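You operate a simulated robot arm through the tools that you are given. There is no shell and no other tool. Be economical: measure what you need, move in short steps, check, and stop when the job is done.

The job below is to be done with a simulated robot arm. You get a single attempt, and the scene is never put back.

Task
Take the small housing from the green mat of the assembly bench and leave it on the cabinet end of the assembly bench. Put the build slip on the cabinet end of the assembly bench. Fetch the blue tray and set it in the yellow tray. Put the red tray on the green mat of the assembly bench. Shut the tray stand drawer. Put the 3 W round bulb from the top of the tray stand on the back strip of the assembly bench and the 9 W round bulb on the ledge of the chain conveyor. Pull the left table drawer open. The order is free. Set down upright: round bulb.

It is judged by the outcome, as a careful person would: the job done as asked, and still so three seconds after it is handed in. It fails if anything else is knocked over, pushed out of place, dropped, spilled or broken.

Robot
A 7-joint arm with a vacuum gripper on a trunk, on a base that drives. Base frame: it is fixed to the floor where the robot stands at the start and does not move with it; the origin is under the middle of the robot, x ahead of it, y to its left, z up; the surface under the hand at the start is at about z = 800. Lengths are in mm, angles in degrees, forces in N, time in s.
Its first joint turns from -166.0 to 166.0 degrees. Places, roughly: back strip of the assembly bench [1000, 200, 800]; blue tray (7x11x3 cm) [500, 1000, 800]; build slip [500, 500, 750]; cabinet end of the assembly bench [600, -600, 800]; green mat of the assembly bench [500, 200, 800]; ledge of the chain conveyor (57x20 cm) [-740, 880, 780]; left table drawer [500, -1900, 700]; red tray (7x11x3 cm) [500, 1100, 800]; round bulb [-1000, 1750, 750]; small housing (6x6x6 cm) [500, 200, 800]; tray stand drawer [-800, 1700, 700]; yellow tray (27x27x6 cm) [-1200, 2900, 600]. Payload 1.06 kg.
Tool frame: the origin (TCP) lies in the middle of the cups' lips, and z points out of the cups. The gripper has 1 cup of 24 mm across, covering 24 by 24 mm (tool x, y); the bellows give 8 mm. With the vacuum on, a cup seals on a smooth face that it is pressed against (1 to 4 N); it does not hold porous or soft things. The pull reaches 23 N.
Orientation is that of the tool frame in the base frame, as [roll, pitch, yaw] about the fixed x, y, z axes, in that order (R = Rz(yaw) Ry(pitch) Rx(roll)). With the cups facing straight down, the tool's x points along the base's -x, its y along +y and its z along -z.

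Tools
- The arm moves only by the tool send_rows. Its argument "rows" is a list of rows, each a list of 7 numbers: the shift along the tool's x, y, z in mm, then the turn, a rotation vector about the tool's x, y, z in degrees, then the vacuum: 1 switches it on, -1 off. In form: [[x, y, z, ax, ay, az, valve], ...]. A call has 1 to 20 rows; each row shifts and turns the commanded pose from where the row before left it, along the tool's axes as they then stand. A row lasts 0.2 s, in which the tool goes at most 50 mm and 8.6 degrees; a call with a longer step from one row to the next is refused whole, and so is a gripper value outside its range. Where a pose cannot be reached the arm comes as near as it can. A force on the tool above 40 N (or 10 N above the force at the start of the call, whichever is more), or a blocked arm, ends the call early, and 0.2 s more pass. The pull builds up within a second once a cup has sealed. Time passes only in rows, and 0.2 s behind the last, so rows that do not move give it time. It gives the time, the measured TCP pose, the force on the tool (base axes) and the pull of the vacuum at its end, in the units of the frame above (readings bear some noise), with the torque about the TCP (base axes, N m) and any sound that the robot's microphone picked up.
- Cameras (640 x 400 px; columns grow to the right, rows downward): "scene" is now at [133, 259.5, 1447.1]; the picture's right is [0.86, -0.51, 0.00], its down [-0.47, -0.79, -0.39] and it looks along [0.20, 0.34, -0.92] (base axes); focal length 214 px, centre (320, 200). "wrist" rides on the gripper at [78, 19, -96] in the tool frame; the picture's right is [-0.24, 0.97, 0.00], its down [-0.71, -0.17, -0.69] and it looks along [-0.67, -0.16, 0.73] (tool axes); focal length 243 px, centre (320, 200). There is no depth. A picture from a camera that has moved, and an enlarged one, comes with that camera's place and axes in the base frame and with its lens.
- camera(camera): a new picture of that camera. The clock stands still meanwhile.
- steer(legs): drives the robot by 1 to 6 legs, each [ahead, left, turn to the left] in mm, mm and degrees, along the robot's own axes; the way and the turn of a leg run together, so that a leg with both is an arc; at most 1500 mm and 180 degrees a leg. The arm and the cameras ride along, it lands a little off, and it stops where it bumps. It gives what a move gives.
- pan_tilt(pan, tilt): turns the head with the scene camera to pan (to the left, within 120 degrees either way) and tilt (down, from -29 to 69), counted from straight ahead of the robot. It gives what a move gives.
- zoom(camera, box): a new picture of the part [left, top, right, bottom] of that camera's present view, enlarged. The clock stands still meanwhile.
- close_job(): hands the job in; it is judged then, once.

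Go step by step. Nothing tells you exact positions but the pictures and the camera data: compare them with the known pose of the tool, close in by small moves and look again before you grip or let go. The budget is 207 turns and 200 pictures, counting those below and the enlarged ones. Unless the task says otherwise, let go and move clear before handing in.

The tools are called after "Emit:" as a command line: name --pt "numbers of a row" for each row, then --argument value for the rest, lists and objects as JSON in quotes. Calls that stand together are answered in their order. send_rows: Moves the arm, as the interface text tells. Its arguments: {"type":"object","properties":{"rows":{"type":"array"}},"required":["rows"]} The other tools are called the same way: steer (legs) drives the base; pan_tilt (pan, tilt) turns the head that bears the scene camera; camera (camera) takes a picture; zoom (camera, box) takes an enlarged picture of a part of a camera's view; close_job () hands the job in.

At the start:

```text
clock: 0.0
position: [559.1, 187.0, 1093.9]
tool_rot: [180.0, 0.0, -180.0]
ft_force: [0.4, -0.7, 0.0]
ft_torque: [-0.01, -0.05, 0.01]
pull: 0.0
robot x, y, heading: [2.3, -1.9, 0.1]
head pan, tilt: [59.1, 67.0]
```

scene: 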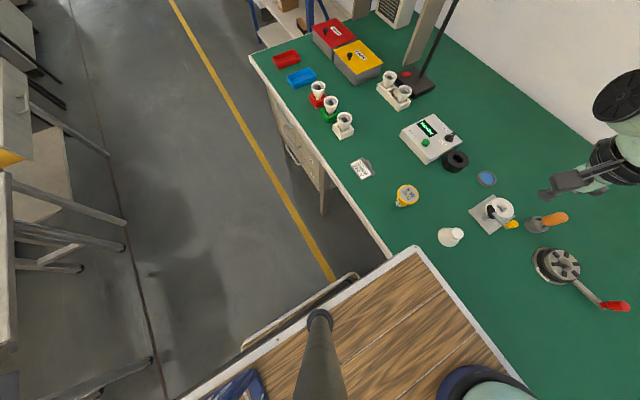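
wrist: 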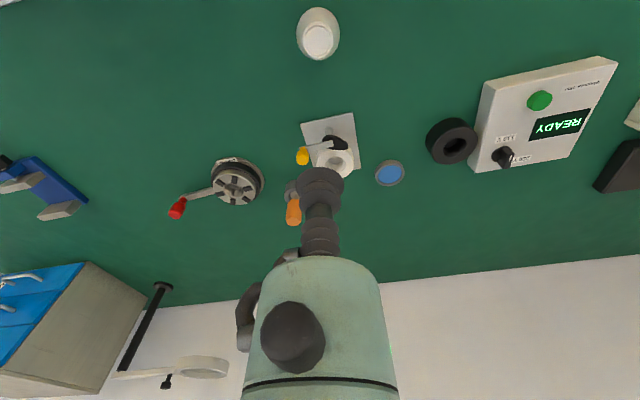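

The bench lies ahead and to the left with trays, bulbs and several parts on it. I'll look around with the head first.

Emit:
pan_tilt --pan 0 --tilt 50

Emit:
camera --camera "scene"

Emit:
pan_tilt --pan -60 --tilt 40

Emit:
camera --camera "scene"

Emit:
pan_tilt --pan 60 --tilt 30

Emit:
camera --camera "scene"

Emit:
pan_tilt --pan 118 --tilt 30

Emit:
camera --camera "scene"

```text
clock: 1.3
position: [558.7, 188.1, 1094.3]
tool_rot: [180.0, 0.0, -180.0]
ft_force: [-0.3, -0.7, -0.4]
ft_torque: [-0.02, 0.01, 0.0]
pull: 0.0
robot x, y, heading: [-3.4, 5.2, 0.0]
head pan, tilt: [0.0, 50.0]
```

```text
197 pictures are left
camera scene: at [180.2, 209.7, 1467.3], right [0.0, -1.0, 0.0], down [-0.77, 0.0, -0.64], along [0.64, 0.0, -0.77], focal length 214 px, centre (320, 200)
```

scene: 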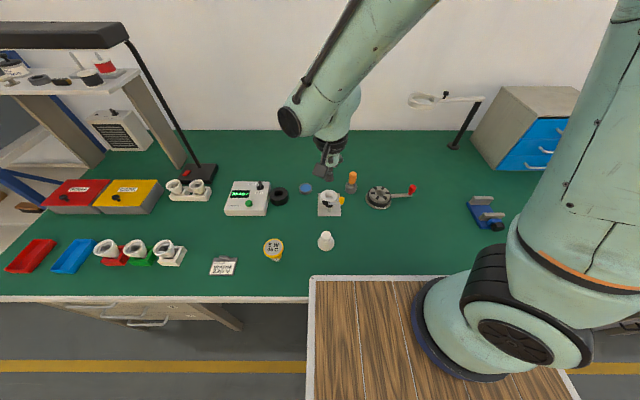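

```text
clock: 2.6
position: [558.4, 188.5, 1093.7]
tool_rot: [179.9, 0.0, 180.0]
ft_force: [0.0, -0.2, 0.0]
ft_torque: [0.01, -0.02, -0.01]
pull: 0.0
robot x, y, heading: [1.5, 1.1, 0.0]
head pan, tilt: [-60.0, 40.0]
```

```text
196 pictures are left
camera scene: at [145.7, 136.0, 1481.5], right [-0.87, -0.5, 0.0], down [-0.32, 0.56, -0.77], along [0.38, -0.66, -0.64], focal length 214 px, centre (320, 200)
```

scene: 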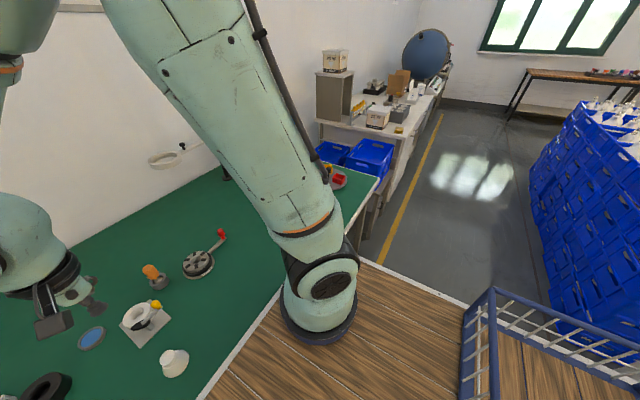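

```text
clock: 4.6
position: [559.1, 186.9, 1093.6]
tool_rot: [179.9, 0.0, -180.0]
ft_force: [-0.5, 0.5, 0.1]
ft_torque: [0.0, -0.01, 0.01]
pull: 0.1
robot x, y, heading: [1.7, -0.7, -0.1]
head pan, tilt: [60.0, 30.0]
```

```text
195 pictures are left
camera scene: at [148.5, 287.9, 1496.9], right [0.87, -0.5, 0.0], down [-0.25, -0.43, -0.87], along [0.43, 0.75, -0.5], focal length 214 px, centre (320, 200)
```

scene: 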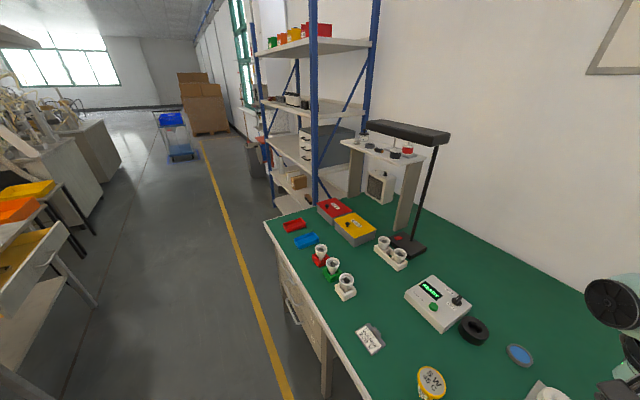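

```text
clock: 5.9
position: [558.6, 188.0, 1092.7]
tool_rot: [180.0, 0.0, -179.9]
ft_force: [0.2, 0.7, -0.4]
ft_torque: [0.0, 0.02, -0.01]
pull: 0.1
robot x, y, heading: [-1.9, -1.7, 0.0]
head pan, tilt: [118.0, 30.0]
```

```text
194 pictures are left
camera scene: at [60.8, 289.5, 1496.9], right [0.88, 0.47, 0.0], down [0.23, -0.44, -0.87], along [-0.41, 0.77, -0.5], focal length 214 px, centre (320, 200)
```

scene: 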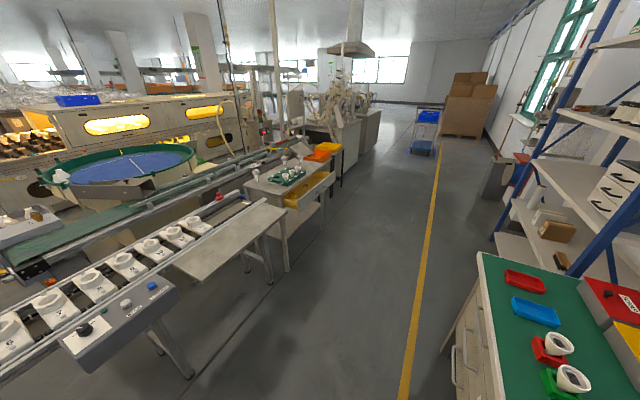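

I see the bench, the tray stand with its open yellow drawer, and the conveyor ledge. Next I'll zoom in on the items on the bench.

Emit:
zoom --camera "scene" --box '[200, 120, 420, 260]'

Emit:
pan_tilt --pan 15 --tilt 50

Emit:
zoom --camera "scene" --box '[240, 160, 480, 310]'

Emit:
zoom --camera "scene" --box '[20, 160, 260, 310]'

```text
2.86 times, centred on (310, 190) of scene
camera zoom: at [60.8, 289.5, 1496.9], right [0.88, 0.47, 0.0], down [0.23, -0.44, -0.87], along [-0.41, 0.77, -0.5], focal length 613 px, centre (349, 229)
```

zoom: 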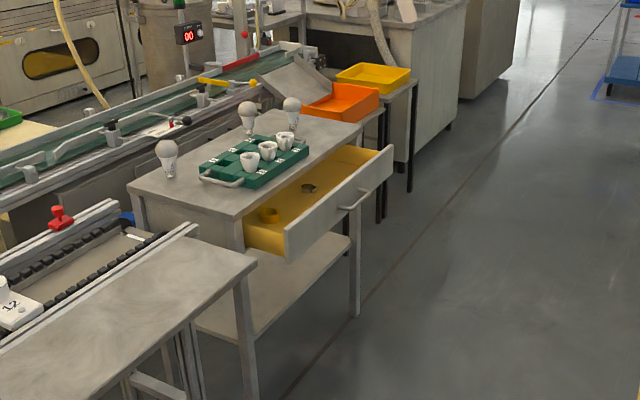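

```text
clock: 7.7
position: [559.4, 187.2, 1093.4]
tool_rot: [-180.0, 0.0, -179.9]
ft_force: [0.2, 0.3, 0.1]
ft_torque: [-0.01, 0.03, -0.02]
pull: 0.1
robot x, y, heading: [-0.2, 1.9, 0.1]
head pan, tilt: [15.0, 50.0]
```

```text
2.67 times, centred on (360, 235) of scene
camera zoom: at [177.6, 229.6, 1467.4], right [0.26, -0.97, 0.0], down [-0.74, -0.2, -0.64], along [0.62, 0.17, -0.77], focal length 572 px, centre (213, 107)
```

zoom: 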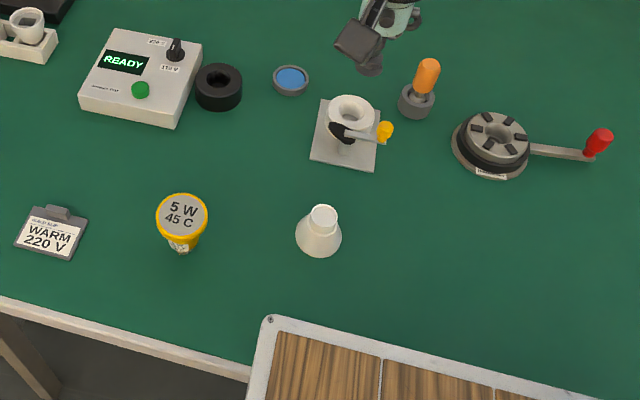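

```text
2.67 times, centred on (140, 235) of scene
camera zoom: at [177.6, 229.6, 1467.4], right [0.26, -0.97, 0.0], down [-0.74, -0.2, -0.64], along [0.62, 0.17, -0.77], focal length 572 px, centre (800, 107)
```

zoom: 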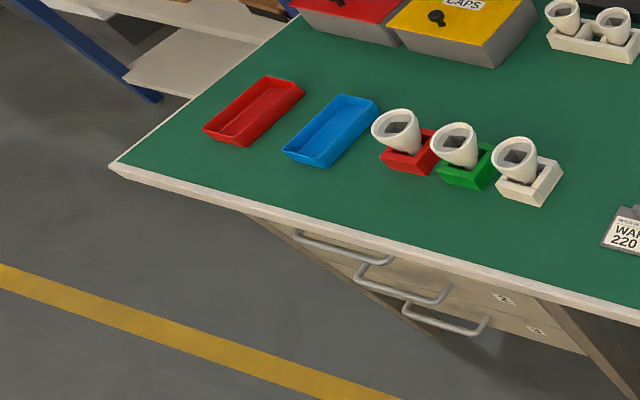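

The small housing is the white cone near (542, 194) with its top near z=860. I'll come down above it in steps and check with the wrist camera.

Emit:
send_rows --pt "6 2 40 0 0 0 -1" --pt "6 2 40 0 0 0 -1" --pt "5 2 40 0 0 0 -1" --pt "0 0 30 0 0 0 -1"

Emit:
camera --camera "wrist"

Emit:
camera --camera "scene"

```text
clock: 8.7
position: [542.0, 192.3, 943.3]
tool_rot: [180.0, -0.1, 180.0]
ft_force: [-0.2, -0.1, -0.1]
ft_torque: [0.01, 0.02, 0.02]
pull: 0.1
robot x, y, heading: [0.6, -0.6, -0.0]
head pan, tilt: [15.0, 50.0]
```

```text
190 pictures are left
camera wrist: at [463.0, 212.5, 1038.9], right [0.24, 0.97, 0.0], down [0.71, -0.17, 0.69], along [0.67, -0.16, -0.73], focal length 243 px, centre (320, 200)
```

wrist: 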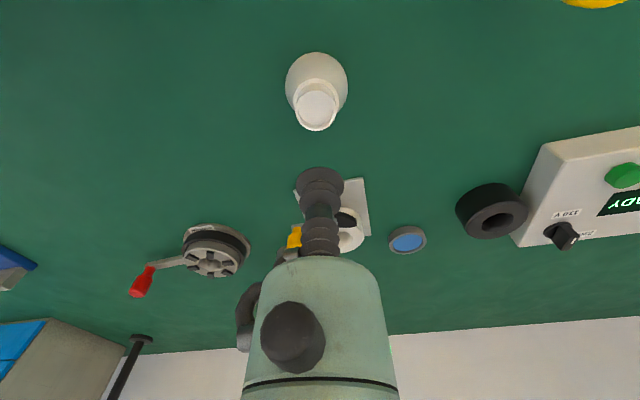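

```text
189 pictures are left
camera scene: at [177.4, 229.3, 1467.4], right [0.26, -0.97, 0.0], down [-0.74, -0.2, -0.64], along [0.62, 0.17, -0.77], focal length 214 px, centre (320, 200)
```

scene: 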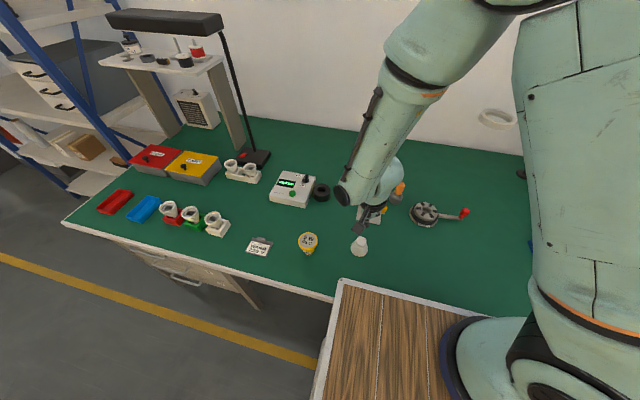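

Emit:
send_rows --pt "3 0 30 0 0 0 -1" --pt "3 0 25 0 0 0 -1"

Emit:
camera --camera "wrist"

Emit:
zoom --camera "scene" --box '[320, 200, 400, 260]'

```text
clock: 9.3
position: [536.3, 193.8, 889.0]
tool_rot: [180.0, 0.0, -180.0]
ft_force: [-0.3, -0.1, -1.0]
ft_torque: [-0.01, -0.03, -0.01]
pull: 0.1
robot x, y, heading: [-1.4, 0.9, 0.2]
head pan, tilt: [15.0, 50.0]
```

```text
188 pictures are left
camera wrist: at [457.2, 213.2, 983.6], right [0.24, 0.97, 0.0], down [0.71, -0.17, 0.69], along [0.67, -0.16, -0.73], focal length 243 px, centre (320, 200)
```

wrist: 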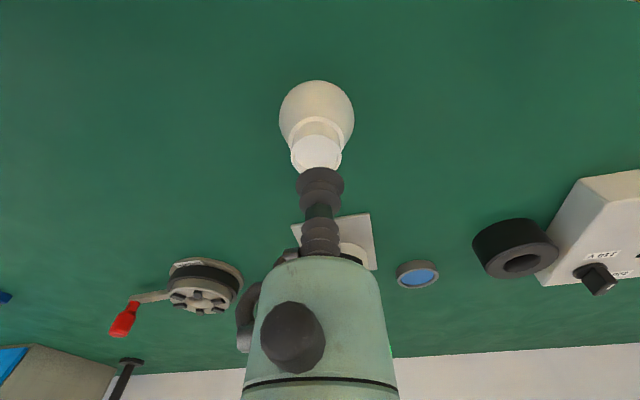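

```text
6.67 times, centred on (360, 230) of scene
camera zoom: at [177.4, 229.4, 1467.4], right [0.26, -0.97, 0.0], down [-0.74, -0.2, -0.64], along [0.62, 0.17, -0.77], focal length 1430 px, centre (53, 0)
```

zoom: 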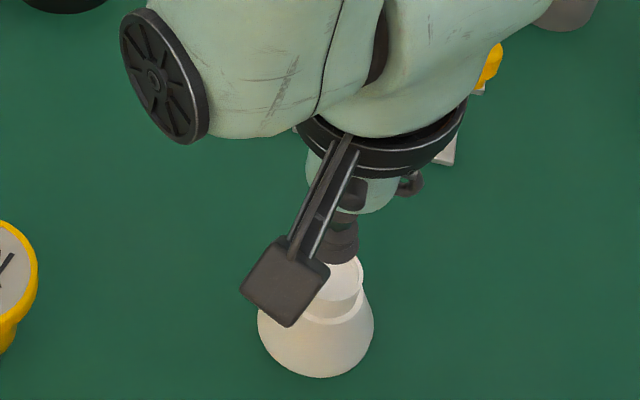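

The housing top is at about (534.5, 192.3, 860), so I'll press down and grip it.

Emit:
send_rows --pt "2 -1 22 0 0 0 1" --pt "0 0 6 0 0 0 1" --pt "0 0 3 0 0 0 1" --pt "0 0 0 0 0 0 1" --pt "0 0 0 0 0 0 1" --pt "0 0 0 0 0 0 1"

```text
clock: 10.7
position: [534.8, 192.5, 857.2]
tool_rot: [-180.0, 0.0, 179.9]
ft_force: [0.3, 0.7, 0.2]
ft_torque: [0.01, 0.02, 0.02]
pull: 0.0
robot x, y, heading: [-0.7, 0.4, -0.1]
head pan, tilt: [15.0, 50.0]
```

Emit:
send_rows --pt "0 0 2 0 0 0 1" --pt "0 0 2 0 0 0 1" --pt "0 0 1 0 0 0 1" --pt "0 0 0 0 0 0 1"

Emit:
camera --camera "wrist"

```text
clock: 11.7
position: [533.7, 192.1, 852.9]
tool_rot: [179.9, 0.1, 180.0]
ft_force: [-0.4, 0.2, 2.8]
ft_torque: [0.02, 0.0, 0.01]
pull: 0.2
robot x, y, heading: [-4.7, -0.4, -0.2]
head pan, tilt: [15.0, 50.0]
```

```text
186 pictures are left
camera wrist: at [455.3, 212.4, 948.0], right [0.24, 0.97, 0.0], down [0.71, -0.17, 0.68], along [0.67, -0.16, -0.73], focal length 243 px, centre (320, 200)
```

wrist: 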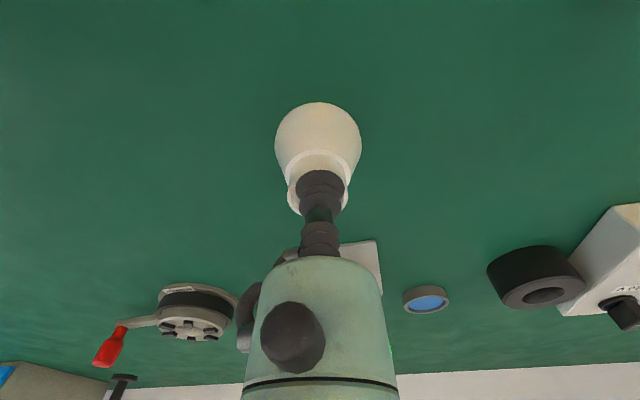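

Emit:
send_rows --pt "0 0 -5 0 0 0 1" --pt "-4 0 0 0 0 0 1" --pt "0 0 5 0 0 0 1" --pt "0 0 1 0 0 0 1" --pt "0 0 0 0 0 0 1" --pt "0 0 0 0 0 0 1" --pt "0 0 0 0 0 0 1"

Emit:
zoom --camera "wrist" --box '[260, 90, 380, 230]'

```text
clock: 13.3
position: [538.6, 192.3, 852.2]
tool_rot: [180.0, 0.0, 179.9]
ft_force: [-0.4, 0.6, 4.2]
ft_torque: [-0.06, -0.07, 0.03]
pull: 22.8
robot x, y, heading: [3.0, 0.7, -0.1]
head pan, tilt: [15.0, 50.0]
```

```text
2.86 times, centred on (320, 160) of wrist
camera zoom: at [459.2, 212.7, 946.8], right [0.24, 0.97, 0.0], down [0.71, -0.17, 0.69], along [0.67, -0.16, -0.73], focal length 693 px, centre (320, 314)
```

zoom: 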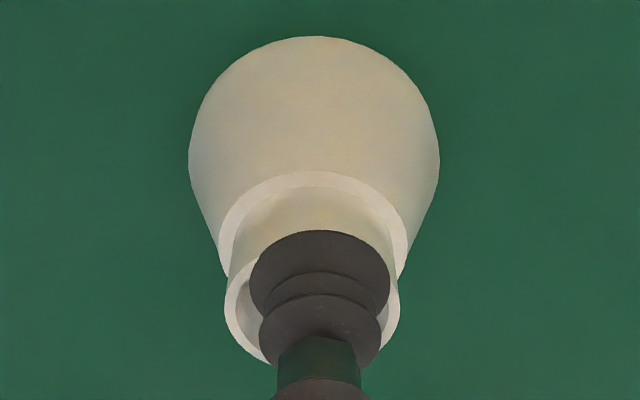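

Sealed with full pull. I'll lift it and look at the cabinet end.

Emit:
send_rows --pt "0 0 -20 0 0 0 1" --pt "0 0 -40 0 0 0 1" --pt "0 0 -50 0 0 0 1" --pt "0 0 -50 0 0 0 1" --pt "0 0 -40 0 0 0 1"

Emit:
pan_tilt --pan -80 --tilt 45

Emit:
camera --camera "scene"

Emit:
pan_tilt --pan -30 --tilt 45

Emit:
camera --camera "scene"

```text
clock: 14.5
position: [538.1, 191.4, 1052.2]
tool_rot: [180.0, -0.1, 180.0]
ft_force: [-0.1, 0.9, 0.0]
ft_torque: [-0.01, -0.04, 0.02]
pull: 22.7
robot x, y, heading: [1.0, -1.7, -0.1]
head pan, tilt: [15.0, 50.0]
```

```text
clock: 16.2
position: [537.8, 191.3, 1052.3]
tool_rot: [-180.0, 0.0, -179.9]
ft_force: [1.2, 0.5, -1.1]
ft_torque: [-0.03, 0.0, 0.03]
pull: 22.7
robot x, y, heading: [-0.3, -0.4, 0.1]
head pan, tilt: [-80.0, 45.0]
```

```text
184 pictures are left
camera scene: at [117.3, 129.5, 1474.3], right [-0.98, -0.17, 0.0], down [-0.12, 0.7, -0.71], along [0.12, -0.7, -0.71], focal length 214 px, centre (320, 200)
```

scene: 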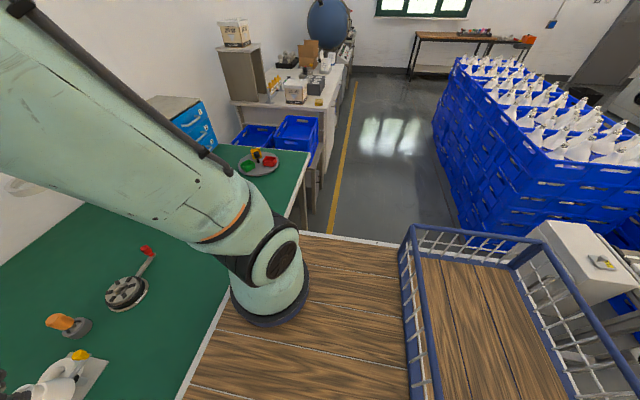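

```text
clock: 17.4
position: [537.9, 192.0, 1052.3]
tool_rot: [-179.9, 0.0, 180.0]
ft_force: [0.1, -0.1, -0.1]
ft_torque: [0.01, -0.02, -0.02]
pull: 22.5
robot x, y, heading: [3.6, 1.7, 0.0]
head pan, tilt: [-30.0, 45.0]
```

```text
183 pictures are left
camera scene: at [173.6, 168.9, 1474.3], right [-0.5, -0.87, 0.0], down [-0.61, 0.35, -0.71], along [0.61, -0.35, -0.71], focal length 214 px, centre (320, 200)
```

scene: 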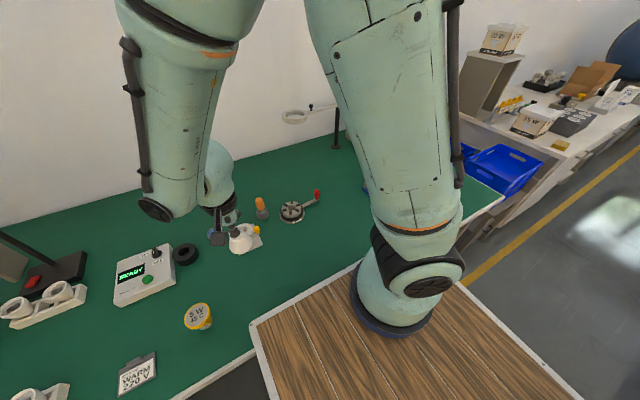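

The cabinet end is clear between the blue stapler (about 684, -414) and a dish (about 615, -784). I'll swing the housing around to (540, -600).

Emit:
send_rows --pt "-27 -32 0 0 0 0 1" --pt "-27 -32 0 0 0 0 1" --pt "-27 -32 0 0 0 0 1" --pt "-27 -32 0 0 0 0 1" --pt "-27 -32 0 0 0 0 1" --pt "-27 -32 0 0 0 0 1" --pt "0 -43 0 0 0 0 1" --pt "0 -43 0 0 0 0 1" --pt "0 -43 0 0 0 0 1" --pt "0 -43 0 0 0 0 1" --pt "0 -43 0 0 0 0 1" --pt "0 -43 0 0 0 0 1" --pt "0 -43 0 0 0 0 1"

Emit:
send_rows --pt "20 -40 0 0 0 0 1" --pt "20 -40 0 0 0 0 1" --pt "20 -40 0 0 0 0 1" --pt "20 -40 0 0 0 0 1" --pt "20 -40 0 0 0 0 1" --pt "20 -40 0 0 0 0 1" --pt "20 -40 0 0 0 0 1" --pt "20 -20 0 0 0 0 1"

Emit:
camera --camera "wrist"

Emit:
pan_tilt --pan -60 --tilt 40

Emit:
camera --camera "scene"

```text
clock: 20.1
position: [701.0, -300.0, 1052.1]
tool_rot: [-180.0, 0.1, -179.9]
ft_force: [-0.2, 0.3, -0.6]
ft_torque: [-0.02, -0.01, -0.01]
pull: 22.9
robot x, y, heading: [-3.0, 0.1, 0.2]
head pan, tilt: [-30.0, 45.0]
```

```text
clock: 21.9
position: [539.5, -600.7, 1052.3]
tool_rot: [179.9, 0.1, -180.0]
ft_force: [-1.2, -0.7, -0.1]
ft_torque: [-0.03, 0.03, 0.0]
pull: 0.1
robot x, y, heading: [-1.4, 0.3, 0.0]
head pan, tilt: [-30.0, 45.0]
```

```text
182 pictures are left
camera wrist: at [461.0, -580.9, 1147.4], right [0.23, 0.97, 0.0], down [0.71, -0.17, 0.68], along [0.67, -0.16, -0.73], focal length 243 px, centre (320, 200)
```

wrist: 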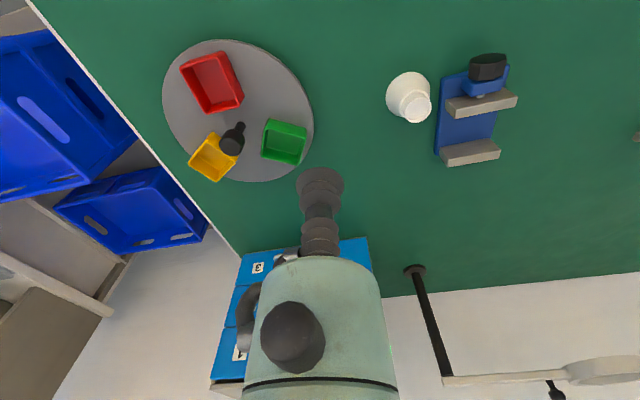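

```text
clock: 22.9
position: [539.6, -601.2, 1051.9]
tool_rot: [-180.0, -0.1, -180.0]
ft_force: [0.1, 0.0, -0.2]
ft_torque: [0.0, -0.01, 0.02]
pull: 0.0
robot x, y, heading: [-0.9, -1.2, -0.1]
head pan, tilt: [-60.0, 40.0]
```

```text
181 pictures are left
camera scene: at [145.8, 135.9, 1481.5], right [-0.87, -0.5, 0.0], down [-0.32, 0.56, -0.77], along [0.38, -0.66, -0.64], focal length 214 px, centre (320, 200)
```

scene: 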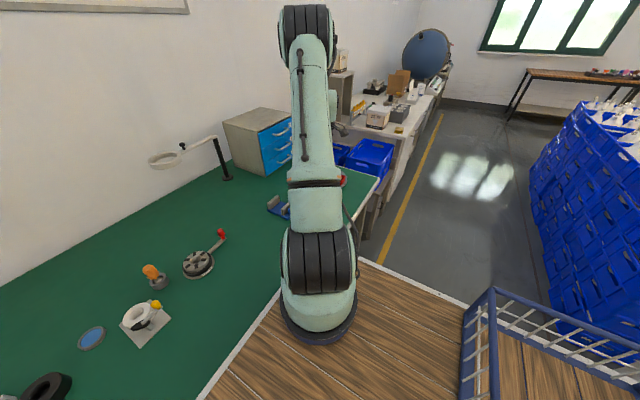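

The housing came off on the way; it stands upright beside the stapler at about (602, -500). I'll approach it again and regrip it.

Emit:
send_rows --pt "-20 33 20 0 0 0 -1" --pt "-20 33 40 0 0 0 -1" --pt "-20 34 40 0 0 0 -1" --pt "0 0 0 0 0 0 -1"

Emit:
camera --camera "wrist"

```text
refused: row 2 steps farther than a row can; nothing moved
```

```text
180 pictures are left
camera wrist: at [460.8, -580.9, 1147.3], right [0.24, 0.97, 0.0], down [0.71, -0.17, 0.69], along [0.67, -0.16, -0.73], focal length 243 px, centre (320, 200)
```

wrist: 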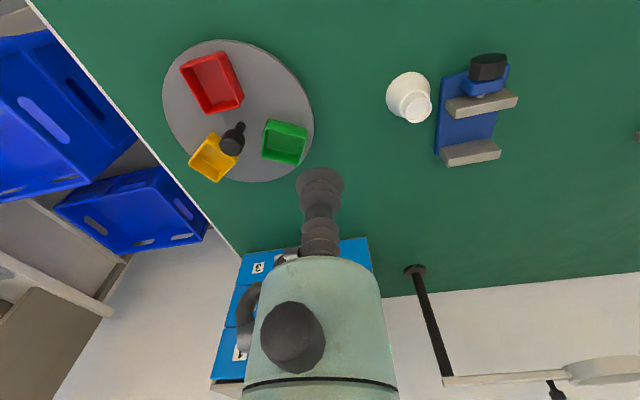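

Emit:
send_rows --pt "-15 25 25 0 0 0 -1" --pt "-15 25 25 0 0 0 -1" --pt "-15 25 25 0 0 0 -1" --pt "-15 25 25 0 0 0 -1" --pt "0 0 30 0 0 0 -1"

Emit:
camera --camera "wrist"

```text
clock: 24.1
position: [599.5, -499.9, 920.8]
tool_rot: [-180.0, 0.1, 180.0]
ft_force: [-0.5, 0.5, -0.2]
ft_torque: [0.01, -0.02, -0.01]
pull: 0.0
robot x, y, heading: [-2.0, 2.9, -0.1]
head pan, tilt: [-60.0, 40.0]
```

```text
179 pictures are left
camera wrist: at [521.7, -480.3, 1015.4], right [0.23, 0.97, 0.0], down [0.71, -0.17, 0.69], along [0.67, -0.16, -0.73], focal length 243 px, centre (320, 200)
```

wrist: 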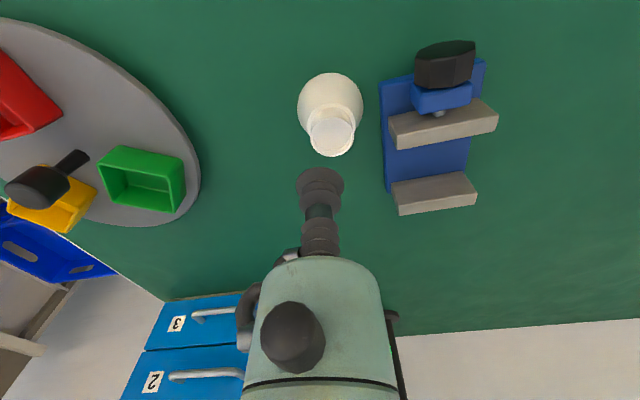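

Emit:
send_rows --pt "-8 7 25 0 0 0 -1" --pt "0 0 22 0 0 0 -1" --pt "0 0 0 0 0 0 -1"

Emit:
zoom --camera "wrist" --box '[240, 90, 400, 230]'

```text
clock: 24.9
position: [607.2, -493.5, 874.5]
tool_rot: [-180.0, 0.0, 180.0]
ft_force: [-0.9, 0.1, -0.4]
ft_torque: [-0.01, 0.01, 0.01]
pull: 0.0
robot x, y, heading: [0.1, 0.3, -0.2]
head pan, tilt: [-60.0, 40.0]
```

```text
2.86 times, centred on (320, 160) of wrist
camera zoom: at [529.2, -474.4, 969.1], right [0.24, 0.97, 0.0], down [0.71, -0.17, 0.69], along [0.67, -0.16, -0.73], focal length 693 px, centre (320, 314)
```

zoom: 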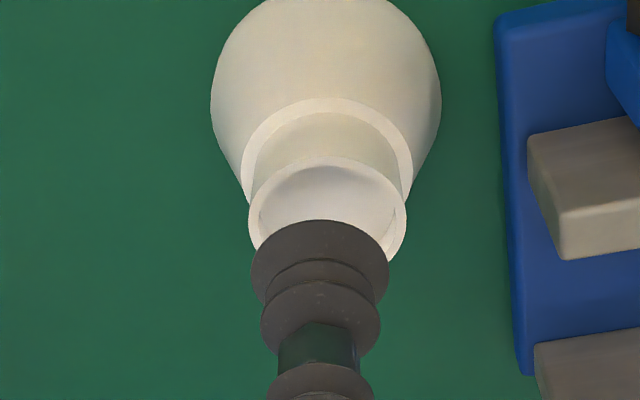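

Emit:
send_rows --pt "0 2 10 0 0 0 -1" --pt "0 0 0 0 0 0 -1"

Emit:
zoom --camera "wrist" --box '[280, 120, 360, 220]'

```text
clock: 25.5
position: [608.1, -492.5, 864.5]
tool_rot: [-180.0, 0.1, -180.0]
ft_force: [-0.7, 1.1, 0.2]
ft_torque: [-0.01, 0.01, -0.01]
pull: 0.1
robot x, y, heading: [-1.7, -0.0, -0.1]
head pan, tilt: [-60.0, 40.0]
```

```text
4.00 times, centred on (320, 170) of wrist
camera zoom: at [529.2, -472.2, 959.3], right [0.24, 0.97, 0.0], down [0.71, -0.17, 0.68], along [0.67, -0.16, -0.73], focal length 970 px, centre (320, 320)
```

zoom: 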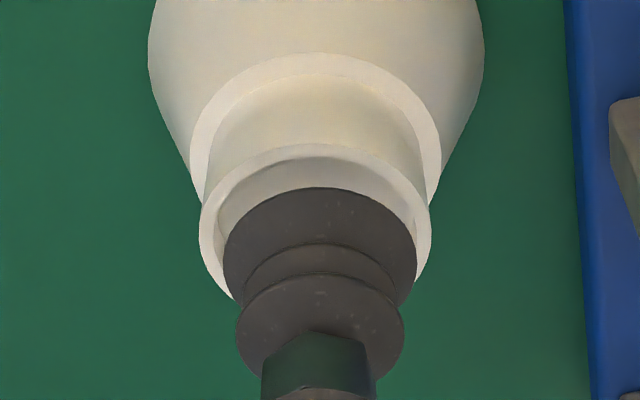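

The cup lines up with the recessed top. I'll press down and grip.

Emit:
send_rows --pt "0 -0.5 5 0 0 0 1" --pt "0 0 4 0 0 0 1" --pt "0 0 3 0 0 0 1" --pt "0 0 1 0 0 0 1" --pt "0 0 0 0 0 0 1" --pt "0 0 0 0 0 0 1" --pt "0 0 0 0 0 0 1"

Emit:
zoom --camera "wrist" --box '[280, 120, 360, 220]'

```text
clock: 27.1
position: [606.7, -491.7, 850.4]
tool_rot: [180.0, 0.0, -180.0]
ft_force: [-0.1, -2.0, 8.9]
ft_torque: [0.0, -0.01, 0.02]
pull: 23.0
robot x, y, heading: [0.9, 0.0, -0.2]
head pan, tilt: [-60.0, 40.0]
```

```text
4.00 times, centred on (320, 170) of wrist
camera zoom: at [529.1, -472.2, 946.7], right [0.24, 0.97, 0.0], down [0.71, -0.17, 0.69], along [0.67, -0.16, -0.73], focal length 970 px, centre (320, 320)
```

zoom: 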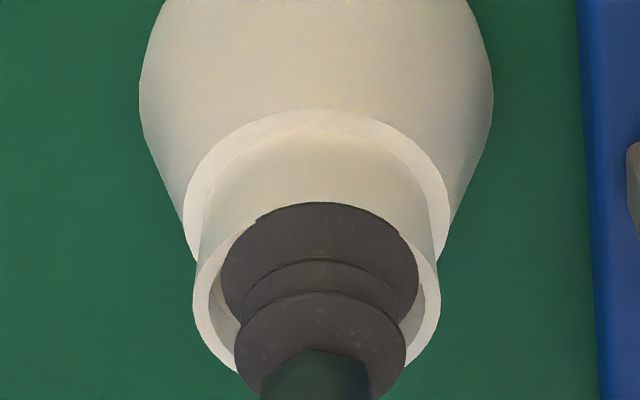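

Emit:
send_rows --pt "0 0 -5 0 0 0 1" --pt "0 0 -10 0 0 0 1" --pt "0 0 -15 0 0 0 1" --pt "0 0 -10 0 0 0 1" --pt "4 -8 0 0 0 0 1" --pt "6 -12 0 0 0 0 1" --pt "8 -16 0 0 0 0 1" --pt "8 -16 0 0 0 0 1" --pt "8 -16 0 0 0 0 1" --pt "6 -14 0 0 0 0 1" --pt "4 -10 0 0 0 0 1" --pt "3 -6 0 0 0 0 1" --pt "0 0 0 0 0 0 1"

Emit:
camera --camera "wrist"

```text
clock: 29.9
position: [561.2, -589.7, 892.7]
tool_rot: [-180.0, -0.1, -180.0]
ft_force: [0.0, 0.4, -0.4]
ft_torque: [0.0, 0.05, -0.03]
pull: 23.4
robot x, y, heading: [-0.6, 0.9, 0.2]
head pan, tilt: [-60.0, 40.0]
```

```text
175 pictures are left
camera wrist: at [482.3, -569.8, 986.9], right [0.23, 0.97, 0.0], down [0.71, -0.17, 0.68], along [0.67, -0.16, -0.73], focal length 243 px, centre (320, 200)
```

wrist: 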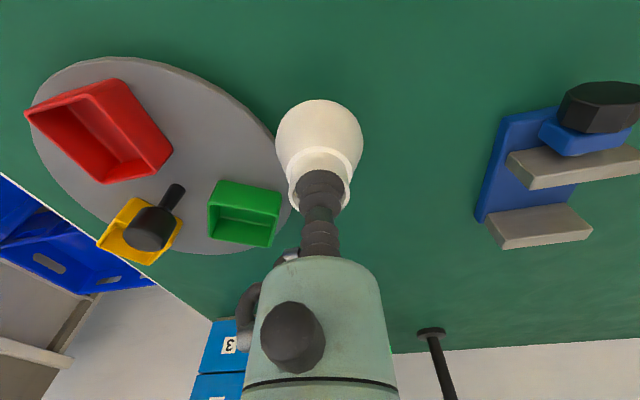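

Emit:
send_rows --pt "0 8 0 0 0 0 1" --pt "0 7 5 0 0 0 1" --pt "0 0 15 0 0 0 1" --pt "0 0 12 0 0 0 1" --pt "0 0 5 0 0 0 1" --pt "0 0 3 0 0 0 1"

```text
clock: 31.3
position: [560.8, -575.3, 851.9]
tool_rot: [-179.9, 0.0, 180.0]
ft_force: [-1.0, 2.5, 9.8]
ft_torque: [0.0, 0.01, -0.01]
pull: 22.6
robot x, y, heading: [-3.4, 2.7, 0.1]
head pan, tilt: [-60.0, 40.0]
```

Housing is on the surface, so I'll release it and lift off slowly.

Emit:
send_rows --pt "0 0 0 0 0 0 -1" --pt "0 0 0 0 0 0 -1" --pt "0 0 0 0 0 0 -1" --pt "0 0 -5 0 0 0 -1" --pt "0 0 -10 0 0 0 -1" --pt "0 0 -30 0 0 0 -1" --pt "0 0 -50 0 0 0 -1" --pt "0 0 -50 0 0 0 -1" --pt "0 0 -50 0 0 0 -1"

Emit:
camera --camera "wrist"

```text
clock: 33.3
position: [561.2, -574.8, 1045.6]
tool_rot: [179.9, 0.0, 180.0]
ft_force: [0.1, 0.4, -0.6]
ft_torque: [0.02, -0.01, 0.0]
pull: 0.0
robot x, y, heading: [1.6, -2.4, 0.2]
head pan, tilt: [-60.0, 40.0]
```

```text
174 pictures are left
camera wrist: at [482.2, -554.8, 1140.9], right [0.24, 0.97, 0.0], down [0.71, -0.17, 0.68], along [0.67, -0.16, -0.73], focal length 243 px, centre (320, 200)
```

wrist: 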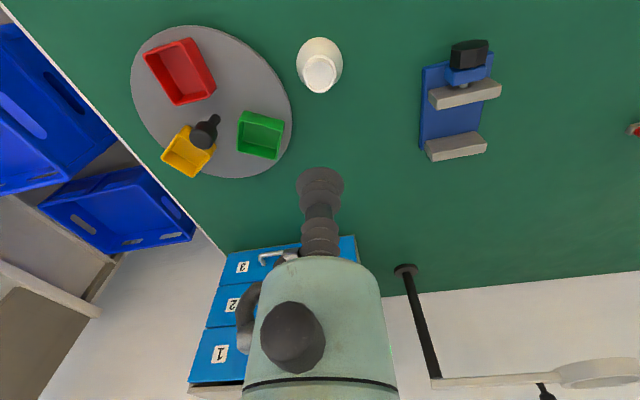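

The housing stands well. Next is the build slip near (458, 526).

Emit:
send_rows --pt "-20 39 0 0 0 0 -1" --pt "-20 39 0 0 0 0 -1" --pt "-20 39 0 0 0 0 -1" --pt "-20 39 0 0 0 0 -1" --pt "-20 39 0 0 0 0 -1" --pt "-20 39 0 0 0 0 -1" --pt "-20 39 0 0 0 0 -1" --pt "0 45 0 0 0 0 -1" --pt "0 45 0 0 0 0 -1" --pt "0 45 0 0 0 0 -1" --pt "0 45 0 0 0 0 -1" --pt "0 45 0 0 0 0 -1" --pt "0 45 0 0 0 0 -1" --pt "0 45 0 0 0 0 -1" --pt "0 45 0 0 0 0 -1" --pt "0 45 0 0 0 0 -1"

Emit:
send_rows --pt "23 40 0 0 0 0 -1" --pt "23 40 0 0 0 0 -1" --pt "23 40 0 0 0 0 -1" --pt "23 40 0 0 0 0 -1" --pt "23 40 0 0 0 0 -1" --pt "23 40 0 0 0 0 -1" --pt "23 40 0 0 0 0 -1" --pt "23 40 0 0 0 0 -1" --pt "23 40 0 0 0 0 -1" --pt "23 40 0 0 0 0 -1" --pt "0 0 0 0 0 0 -1"

Emit:
camera --camera "wrist"

Emit:
pan_tilt --pan 45 --tilt 50

Emit:
camera --camera "scene"

```text
clock: 36.7
position: [702.7, 102.8, 1047.1]
tool_rot: [-180.0, 0.1, 179.9]
ft_force: [-0.3, 0.2, 0.9]
ft_torque: [0.03, 0.0, -0.03]
pull: 0.1
robot x, y, heading: [-0.1, -3.3, -0.2]
head pan, tilt: [-60.0, 40.0]
```

```text
clock: 39.1
position: [469.3, 504.2, 1046.3]
tool_rot: [-179.9, 0.1, 180.0]
ft_force: [0.4, -0.6, -0.6]
ft_torque: [0.02, -0.02, 0.02]
pull: 0.1
robot x, y, heading: [-1.9, -0.5, 0.1]
head pan, tilt: [-60.0, 40.0]
```

```text
173 pictures are left
camera wrist: at [391.5, 523.5, 1141.6], right [0.24, 0.97, 0.0], down [0.71, -0.17, 0.69], along [0.67, -0.16, -0.73], focal length 243 px, centre (320, 200)
```

wrist: 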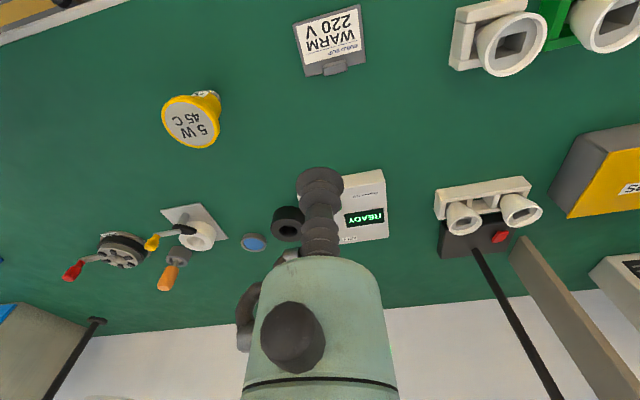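

```text
clock: 40.9
position: [471.3, 503.1, 1046.3]
tool_rot: [180.0, -0.1, -180.0]
ft_force: [0.6, -0.7, 0.7]
ft_torque: [0.0, -0.03, 0.02]
pull: 0.1
robot x, y, heading: [-2.0, -0.2, -0.1]
head pan, tilt: [45.0, 50.0]
```

```text
172 pictures are left
camera scene: at [157.7, 264.1, 1467.3], right [0.71, -0.71, 0.0], down [-0.54, -0.54, -0.64], along [0.45, 0.45, -0.77], focal length 214 px, centre (320, 200)
```

scene: 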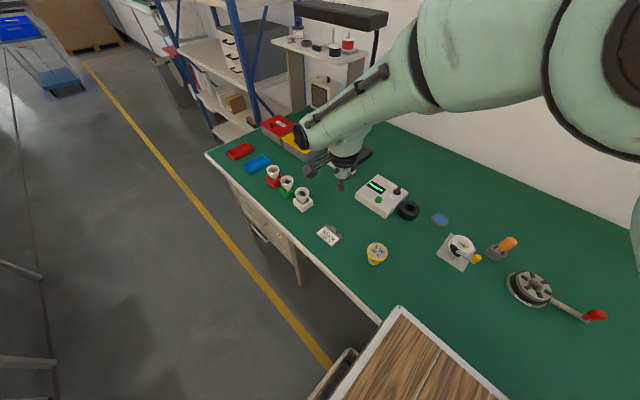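

Emit:
send_rows --pt "8 6 40 0 0 0 -1" --pt "8 6 40 0 0 0 -1" --pt "8 6 40 0 0 0 -1" --pt "0 0 30 0 0 0 -1" --pt "0 0 20 0 0 0 -1"

Emit:
camera --camera "wrist"

```text
clock: 42.1
position: [447.3, 520.4, 876.5]
tool_rot: [179.9, 0.0, 180.0]
ft_force: [-0.2, -0.1, 0.5]
ft_torque: [-0.03, 0.0, -0.02]
pull: 0.0
robot x, y, heading: [-0.0, 0.8, 0.1]
head pan, tilt: [45.0, 50.0]
```

```text
171 pictures are left
camera wrist: at [368.9, 540.4, 972.0], right [0.23, 0.97, 0.0], down [0.71, -0.17, 0.69], along [0.67, -0.16, -0.73], focal length 243 px, centre (320, 200)
```

wrist: 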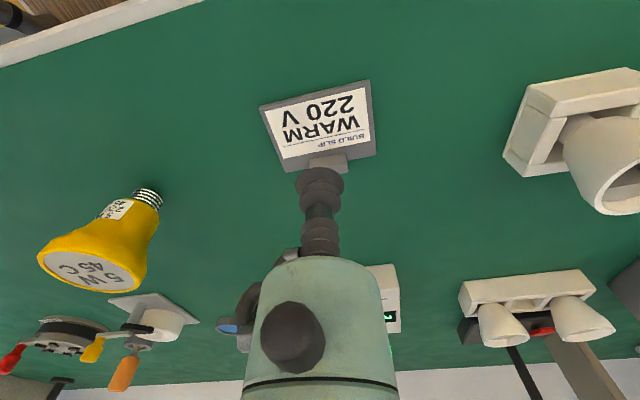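

Emit:
send_rows --pt "0 1 30 0 0 0 1" --pt "0 0 25 0 0 0 1" --pt "0 0 10 0 0 0 1" --pt "0 0 4 0 0 0 1" --pt "0 0 3 0 0 0 1" --pt "0 0 0 0 0 0 1"

Emit:
camera --camera "wrist"

```text
clock: 43.5
position: [447.7, 521.8, 804.8]
tool_rot: [179.9, 0.1, 179.9]
ft_force: [-0.8, -0.9, 7.4]
ft_torque: [-0.02, -0.02, 0.01]
pull: 23.2
robot x, y, heading: [1.3, -1.6, 0.2]
head pan, tilt: [45.0, 50.0]
```

```text
170 pictures are left
camera wrist: at [368.2, 542.4, 900.3], right [0.24, 0.97, 0.0], down [0.71, -0.17, 0.69], along [0.67, -0.16, -0.73], focal length 243 px, centre (320, 200)
```

wrist: 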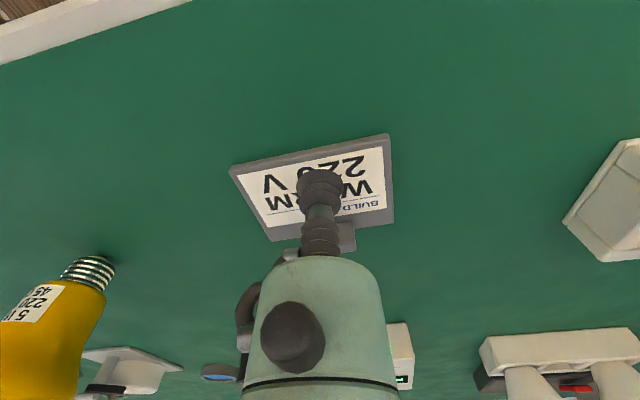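

Slip is held. I'll lift it and carry it gently to the cabinet end.

Emit:
send_rows --pt "0 0 -10 0 0 0 1" --pt "0 0 -25 0 0 0 1" --pt "0 0 -35 0 0 0 1" --pt "0 0 -35 0 0 0 1" --pt "0 0 -35 0 0 0 1" --pt "0 0 -35 0 0 0 1" --pt "0 0 -15 0 0 0 1" --pt "-20 -31 0 0 0 0 1" --pt "-20 -31 0 0 0 0 1" --pt "-20 -31 0 0 0 0 1" --pt "-20 -31 0 0 0 0 1" --pt "-20 -31 0 0 0 0 1" --pt "-20 -31 0 0 0 0 1" --pt "-20 -31 0 0 0 0 1" --pt "-20 -31 0 0 0 0 1" --pt "-20 -31 0 0 0 0 1" --pt "-20 -31 0 0 0 0 1" --pt "-20 -31 0 0 0 0 1" --pt "-20 -31 0 0 0 0 1"

Emit:
send_rows --pt "0 -33 0 0 0 0 1" --pt "0 -33 0 0 0 0 1" --pt "0 -33 0 0 0 0 1" --pt "0 -33 0 0 0 0 1" --pt "0 -33 0 0 0 0 1" --pt "0 -33 0 0 0 0 1" --pt "0 -33 0 0 0 0 1" --pt "0 -33 0 0 0 0 1" --pt "0 -33 0 0 0 0 1" --pt "0 -33 0 0 0 0 1" --pt "0 -33 0 0 0 0 1" --pt "0 -33 0 0 0 0 1"

Emit:
camera --camera "wrist"

```text
clock: 47.5
position: [688.0, 149.7, 993.6]
tool_rot: [-180.0, 0.0, -179.8]
ft_force: [-0.8, 0.3, -0.2]
ft_torque: [0.0, -0.04, -0.01]
pull: 22.9
robot x, y, heading: [-2.4, 0.4, 0.2]
head pan, tilt: [45.0, 50.0]
```

```text
clock: 50.1
position: [687.4, -244.7, 995.0]
tool_rot: [179.9, 0.0, -179.9]
ft_force: [-0.4, 0.1, -0.5]
ft_torque: [0.0, 0.02, 0.01]
pull: 22.9
robot x, y, heading: [1.7, 0.9, 0.1]
head pan, tilt: [45.0, 50.0]
```

```text
169 pictures are left
camera wrist: at [608.5, -225.4, 1089.6], right [0.23, 0.97, 0.0], down [0.71, -0.17, 0.69], along [0.67, -0.16, -0.73], focal length 243 px, centre (320, 200)
```

wrist: 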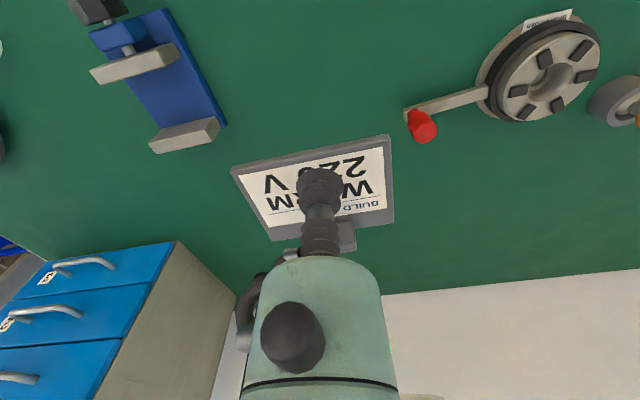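

Emit:
send_rows --pt "19 -28 0 0 0 0 1" --pt "19 -28 0 0 0 0 1" --pt "19 -28 0 0 0 0 1" --pt "19 -28 0 0 0 0 1" --pt "19 -28 0 0 0 0 1" --pt "19 -28 0 0 0 0 1" --pt "19 -28 0 0 0 0 1" --pt "19 -28 0 0 0 0 1" --pt "19 -28 0 0 0 0 1" --pt "19 -28 0 0 0 0 1" --pt "19 -28 0 0 0 0 1" --pt "19 -28 0 0 0 0 1" --pt "0 0 20 0 0 0 1" --pt "0 0 30 0 0 0 1" --pt "0 0 20 0 0 0 1"

Emit:
camera --camera "wrist"

```text
clock: 53.3
position: [458.8, -581.7, 923.9]
tool_rot: [180.0, 0.1, 180.0]
ft_force: [-0.3, 0.0, 0.2]
ft_torque: [0.02, -0.01, 0.03]
pull: 22.8
robot x, y, heading: [0.3, 3.7, 0.1]
head pan, tilt: [45.0, 50.0]
```

```text
168 pictures are left
camera wrist: at [379.8, -562.1, 1019.7], right [0.24, 0.97, 0.0], down [0.71, -0.17, 0.68], along [0.67, -0.16, -0.73], focal length 243 px, centre (320, 200)
```

wrist: 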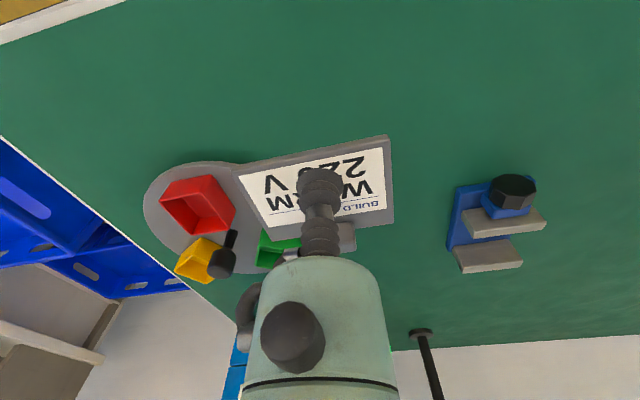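

Emit:
send_rows --pt "0 0 30 0 0 0 1" --pt "0 0 30 0 0 0 1" --pt "0 0 30 0 0 0 1" --pt "0 0 15 0 0 0 1" --pt "0 0 8 0 0 0 1" --pt "0 0 4 0 0 0 1"

Emit:
camera --camera "wrist"

```text
clock: 54.7
position: [458.5, -582.8, 806.7]
tool_rot: [180.0, 0.1, 180.0]
ft_force: [0.3, -0.1, -0.2]
ft_torque: [-0.02, 0.01, 0.01]
pull: 22.8
robot x, y, heading: [0.7, -1.6, 0.1]
head pan, tilt: [45.0, 50.0]
```

```text
167 pictures are left
camera wrist: at [380.3, -562.5, 902.7], right [0.23, 0.97, 0.0], down [0.71, -0.17, 0.69], along [0.67, -0.16, -0.73], focal length 243 px, centre (320, 200)
```

wrist: 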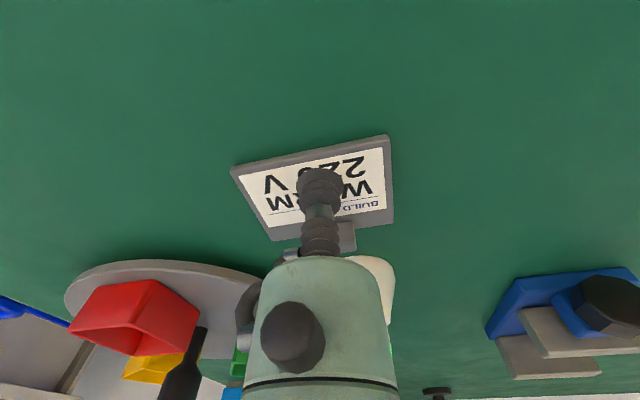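

Emit:
send_rows --pt "0 0 2 0 0 0 1" --pt "0 0 0 0 0 0 -1" --pt "0 0 0 0 0 0 -1" --pt "0 0 0 0 0 0 -1" --pt "0 0 -4 0 0 0 -1" --pt "0 0 -15 0 0 0 -1" --pt "0 0 -40 0 0 0 -1" --pt "0 0 -50 0 0 0 -1" --pt "0 0 -50 0 0 0 -1" --pt "0 0 -50 0 0 0 -1"

Emit:
camera --camera "wrist"

```text
clock: 56.9
position: [459.6, -582.7, 1014.4]
tool_rot: [-180.0, -0.1, -180.0]
ft_force: [0.2, -0.5, -0.6]
ft_torque: [0.02, 0.01, 0.02]
pull: 0.0
robot x, y, heading: [-3.8, 0.4, -0.2]
head pan, tilt: [45.0, 50.0]
```

```text
166 pictures are left
camera wrist: at [380.7, -562.6, 1110.7], right [0.23, 0.97, 0.0], down [0.71, -0.17, 0.68], along [0.67, -0.16, -0.73], focal length 243 px, centre (320, 200)
```

wrist: 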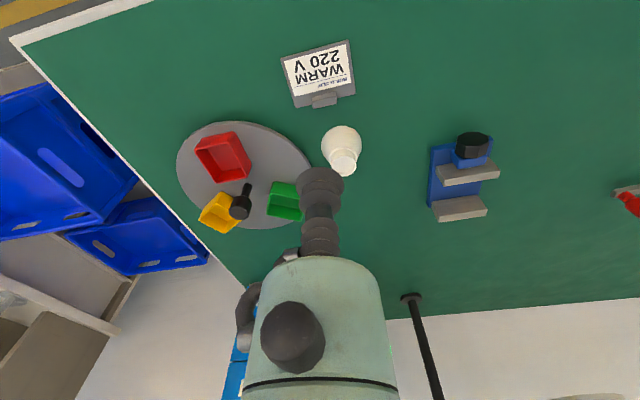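

Slip and housing are both placed. I'll return the arm to its start pose and drive along the bench toward the red tray.

Emit:
send_rows --pt "-23 34 -5 0 0 0 -1" --pt "-23 34 -5 0 0 0 -1" --pt "-23 34 -5 0 0 0 -1" --pt "-23 34 -5 0 0 0 -1" --pt "-23 34 -5 0 0 0 -1" --pt "-23 34 -5 0 0 0 -1" --pt "-23 34 -5 0 0 0 -1" --pt "-23 34 -5 0 0 0 -1" --pt "-23 34 -5 0 0 0 -1" --pt "-23 34 -5 0 0 0 -1" --pt "0 45 -5 0 0 0 -1" --pt "0 45 -5 0 0 0 -1" --pt "0 45 0 0 0 0 -1" --pt "0 45 0 0 0 0 -1" --pt "0 45 0 0 0 0 -1" --pt "0 45 0 0 0 0 -1"

Emit:
send_rows --pt "17 37 0 0 0 0 -1" --pt "17 37 0 0 0 0 -1" --pt "17 37 0 0 0 0 -1" --pt "17 37 0 0 0 0 -1" --pt "17 37 0 0 0 0 -1" --pt "17 37 0 0 0 0 -1"

Emit:
steer --legs '[[0, 400, 0]]'

Emit:
pan_tilt --pan 60 --tilt 45

Emit:
camera --camera "scene"

```text
clock: 60.3
position: [689.6, 27.4, 1075.0]
tool_rot: [180.0, -0.1, 179.9]
ft_force: [0.2, -0.7, 0.1]
ft_torque: [0.0, 0.0, -0.01]
pull: 0.1
robot x, y, heading: [-0.7, 0.7, -0.0]
head pan, tilt: [45.0, 50.0]
```

```text
clock: 61.7
position: [586.2, 250.0, 1075.0]
tool_rot: [180.0, 0.0, 179.8]
ft_force: [0.2, -0.2, -0.1]
ft_torque: [0.04, 0.01, 0.0]
pull: 0.0
robot x, y, heading: [-0.9, -1.1, 0.2]
head pan, tilt: [45.0, 50.0]
```

```text
clock: 64.2
position: [586.4, 653.8, 1075.4]
tool_rot: [-180.0, 0.0, -179.9]
ft_force: [-0.2, 0.3, -0.2]
ft_torque: [-0.02, 0.01, 0.01]
pull: 0.1
robot x, y, heading: [-0.1, 402.1, -0.0]
head pan, tilt: [45.0, 50.0]
```

```text
clock: 65.0
position: [585.1, 653.5, 1075.4]
tool_rot: [-180.0, 0.0, -179.9]
ft_force: [-0.2, 0.1, -0.3]
ft_torque: [0.02, 0.0, -0.01]
pull: 0.0
robot x, y, heading: [-2.4, 402.7, 0.2]
head pan, tilt: [60.0, 45.0]
```

```text
165 pictures are left
camera scene: at [143.0, 683.0, 1474.2], right [0.87, -0.5, 0.0], down [-0.35, -0.61, -0.71], along [0.35, 0.61, -0.71], focal length 214 px, centre (320, 200)
```

scene: 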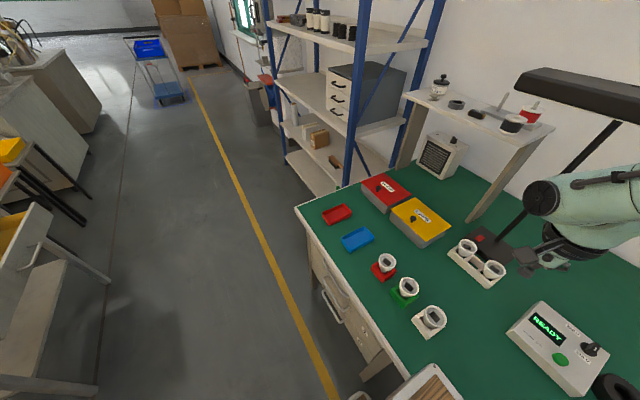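

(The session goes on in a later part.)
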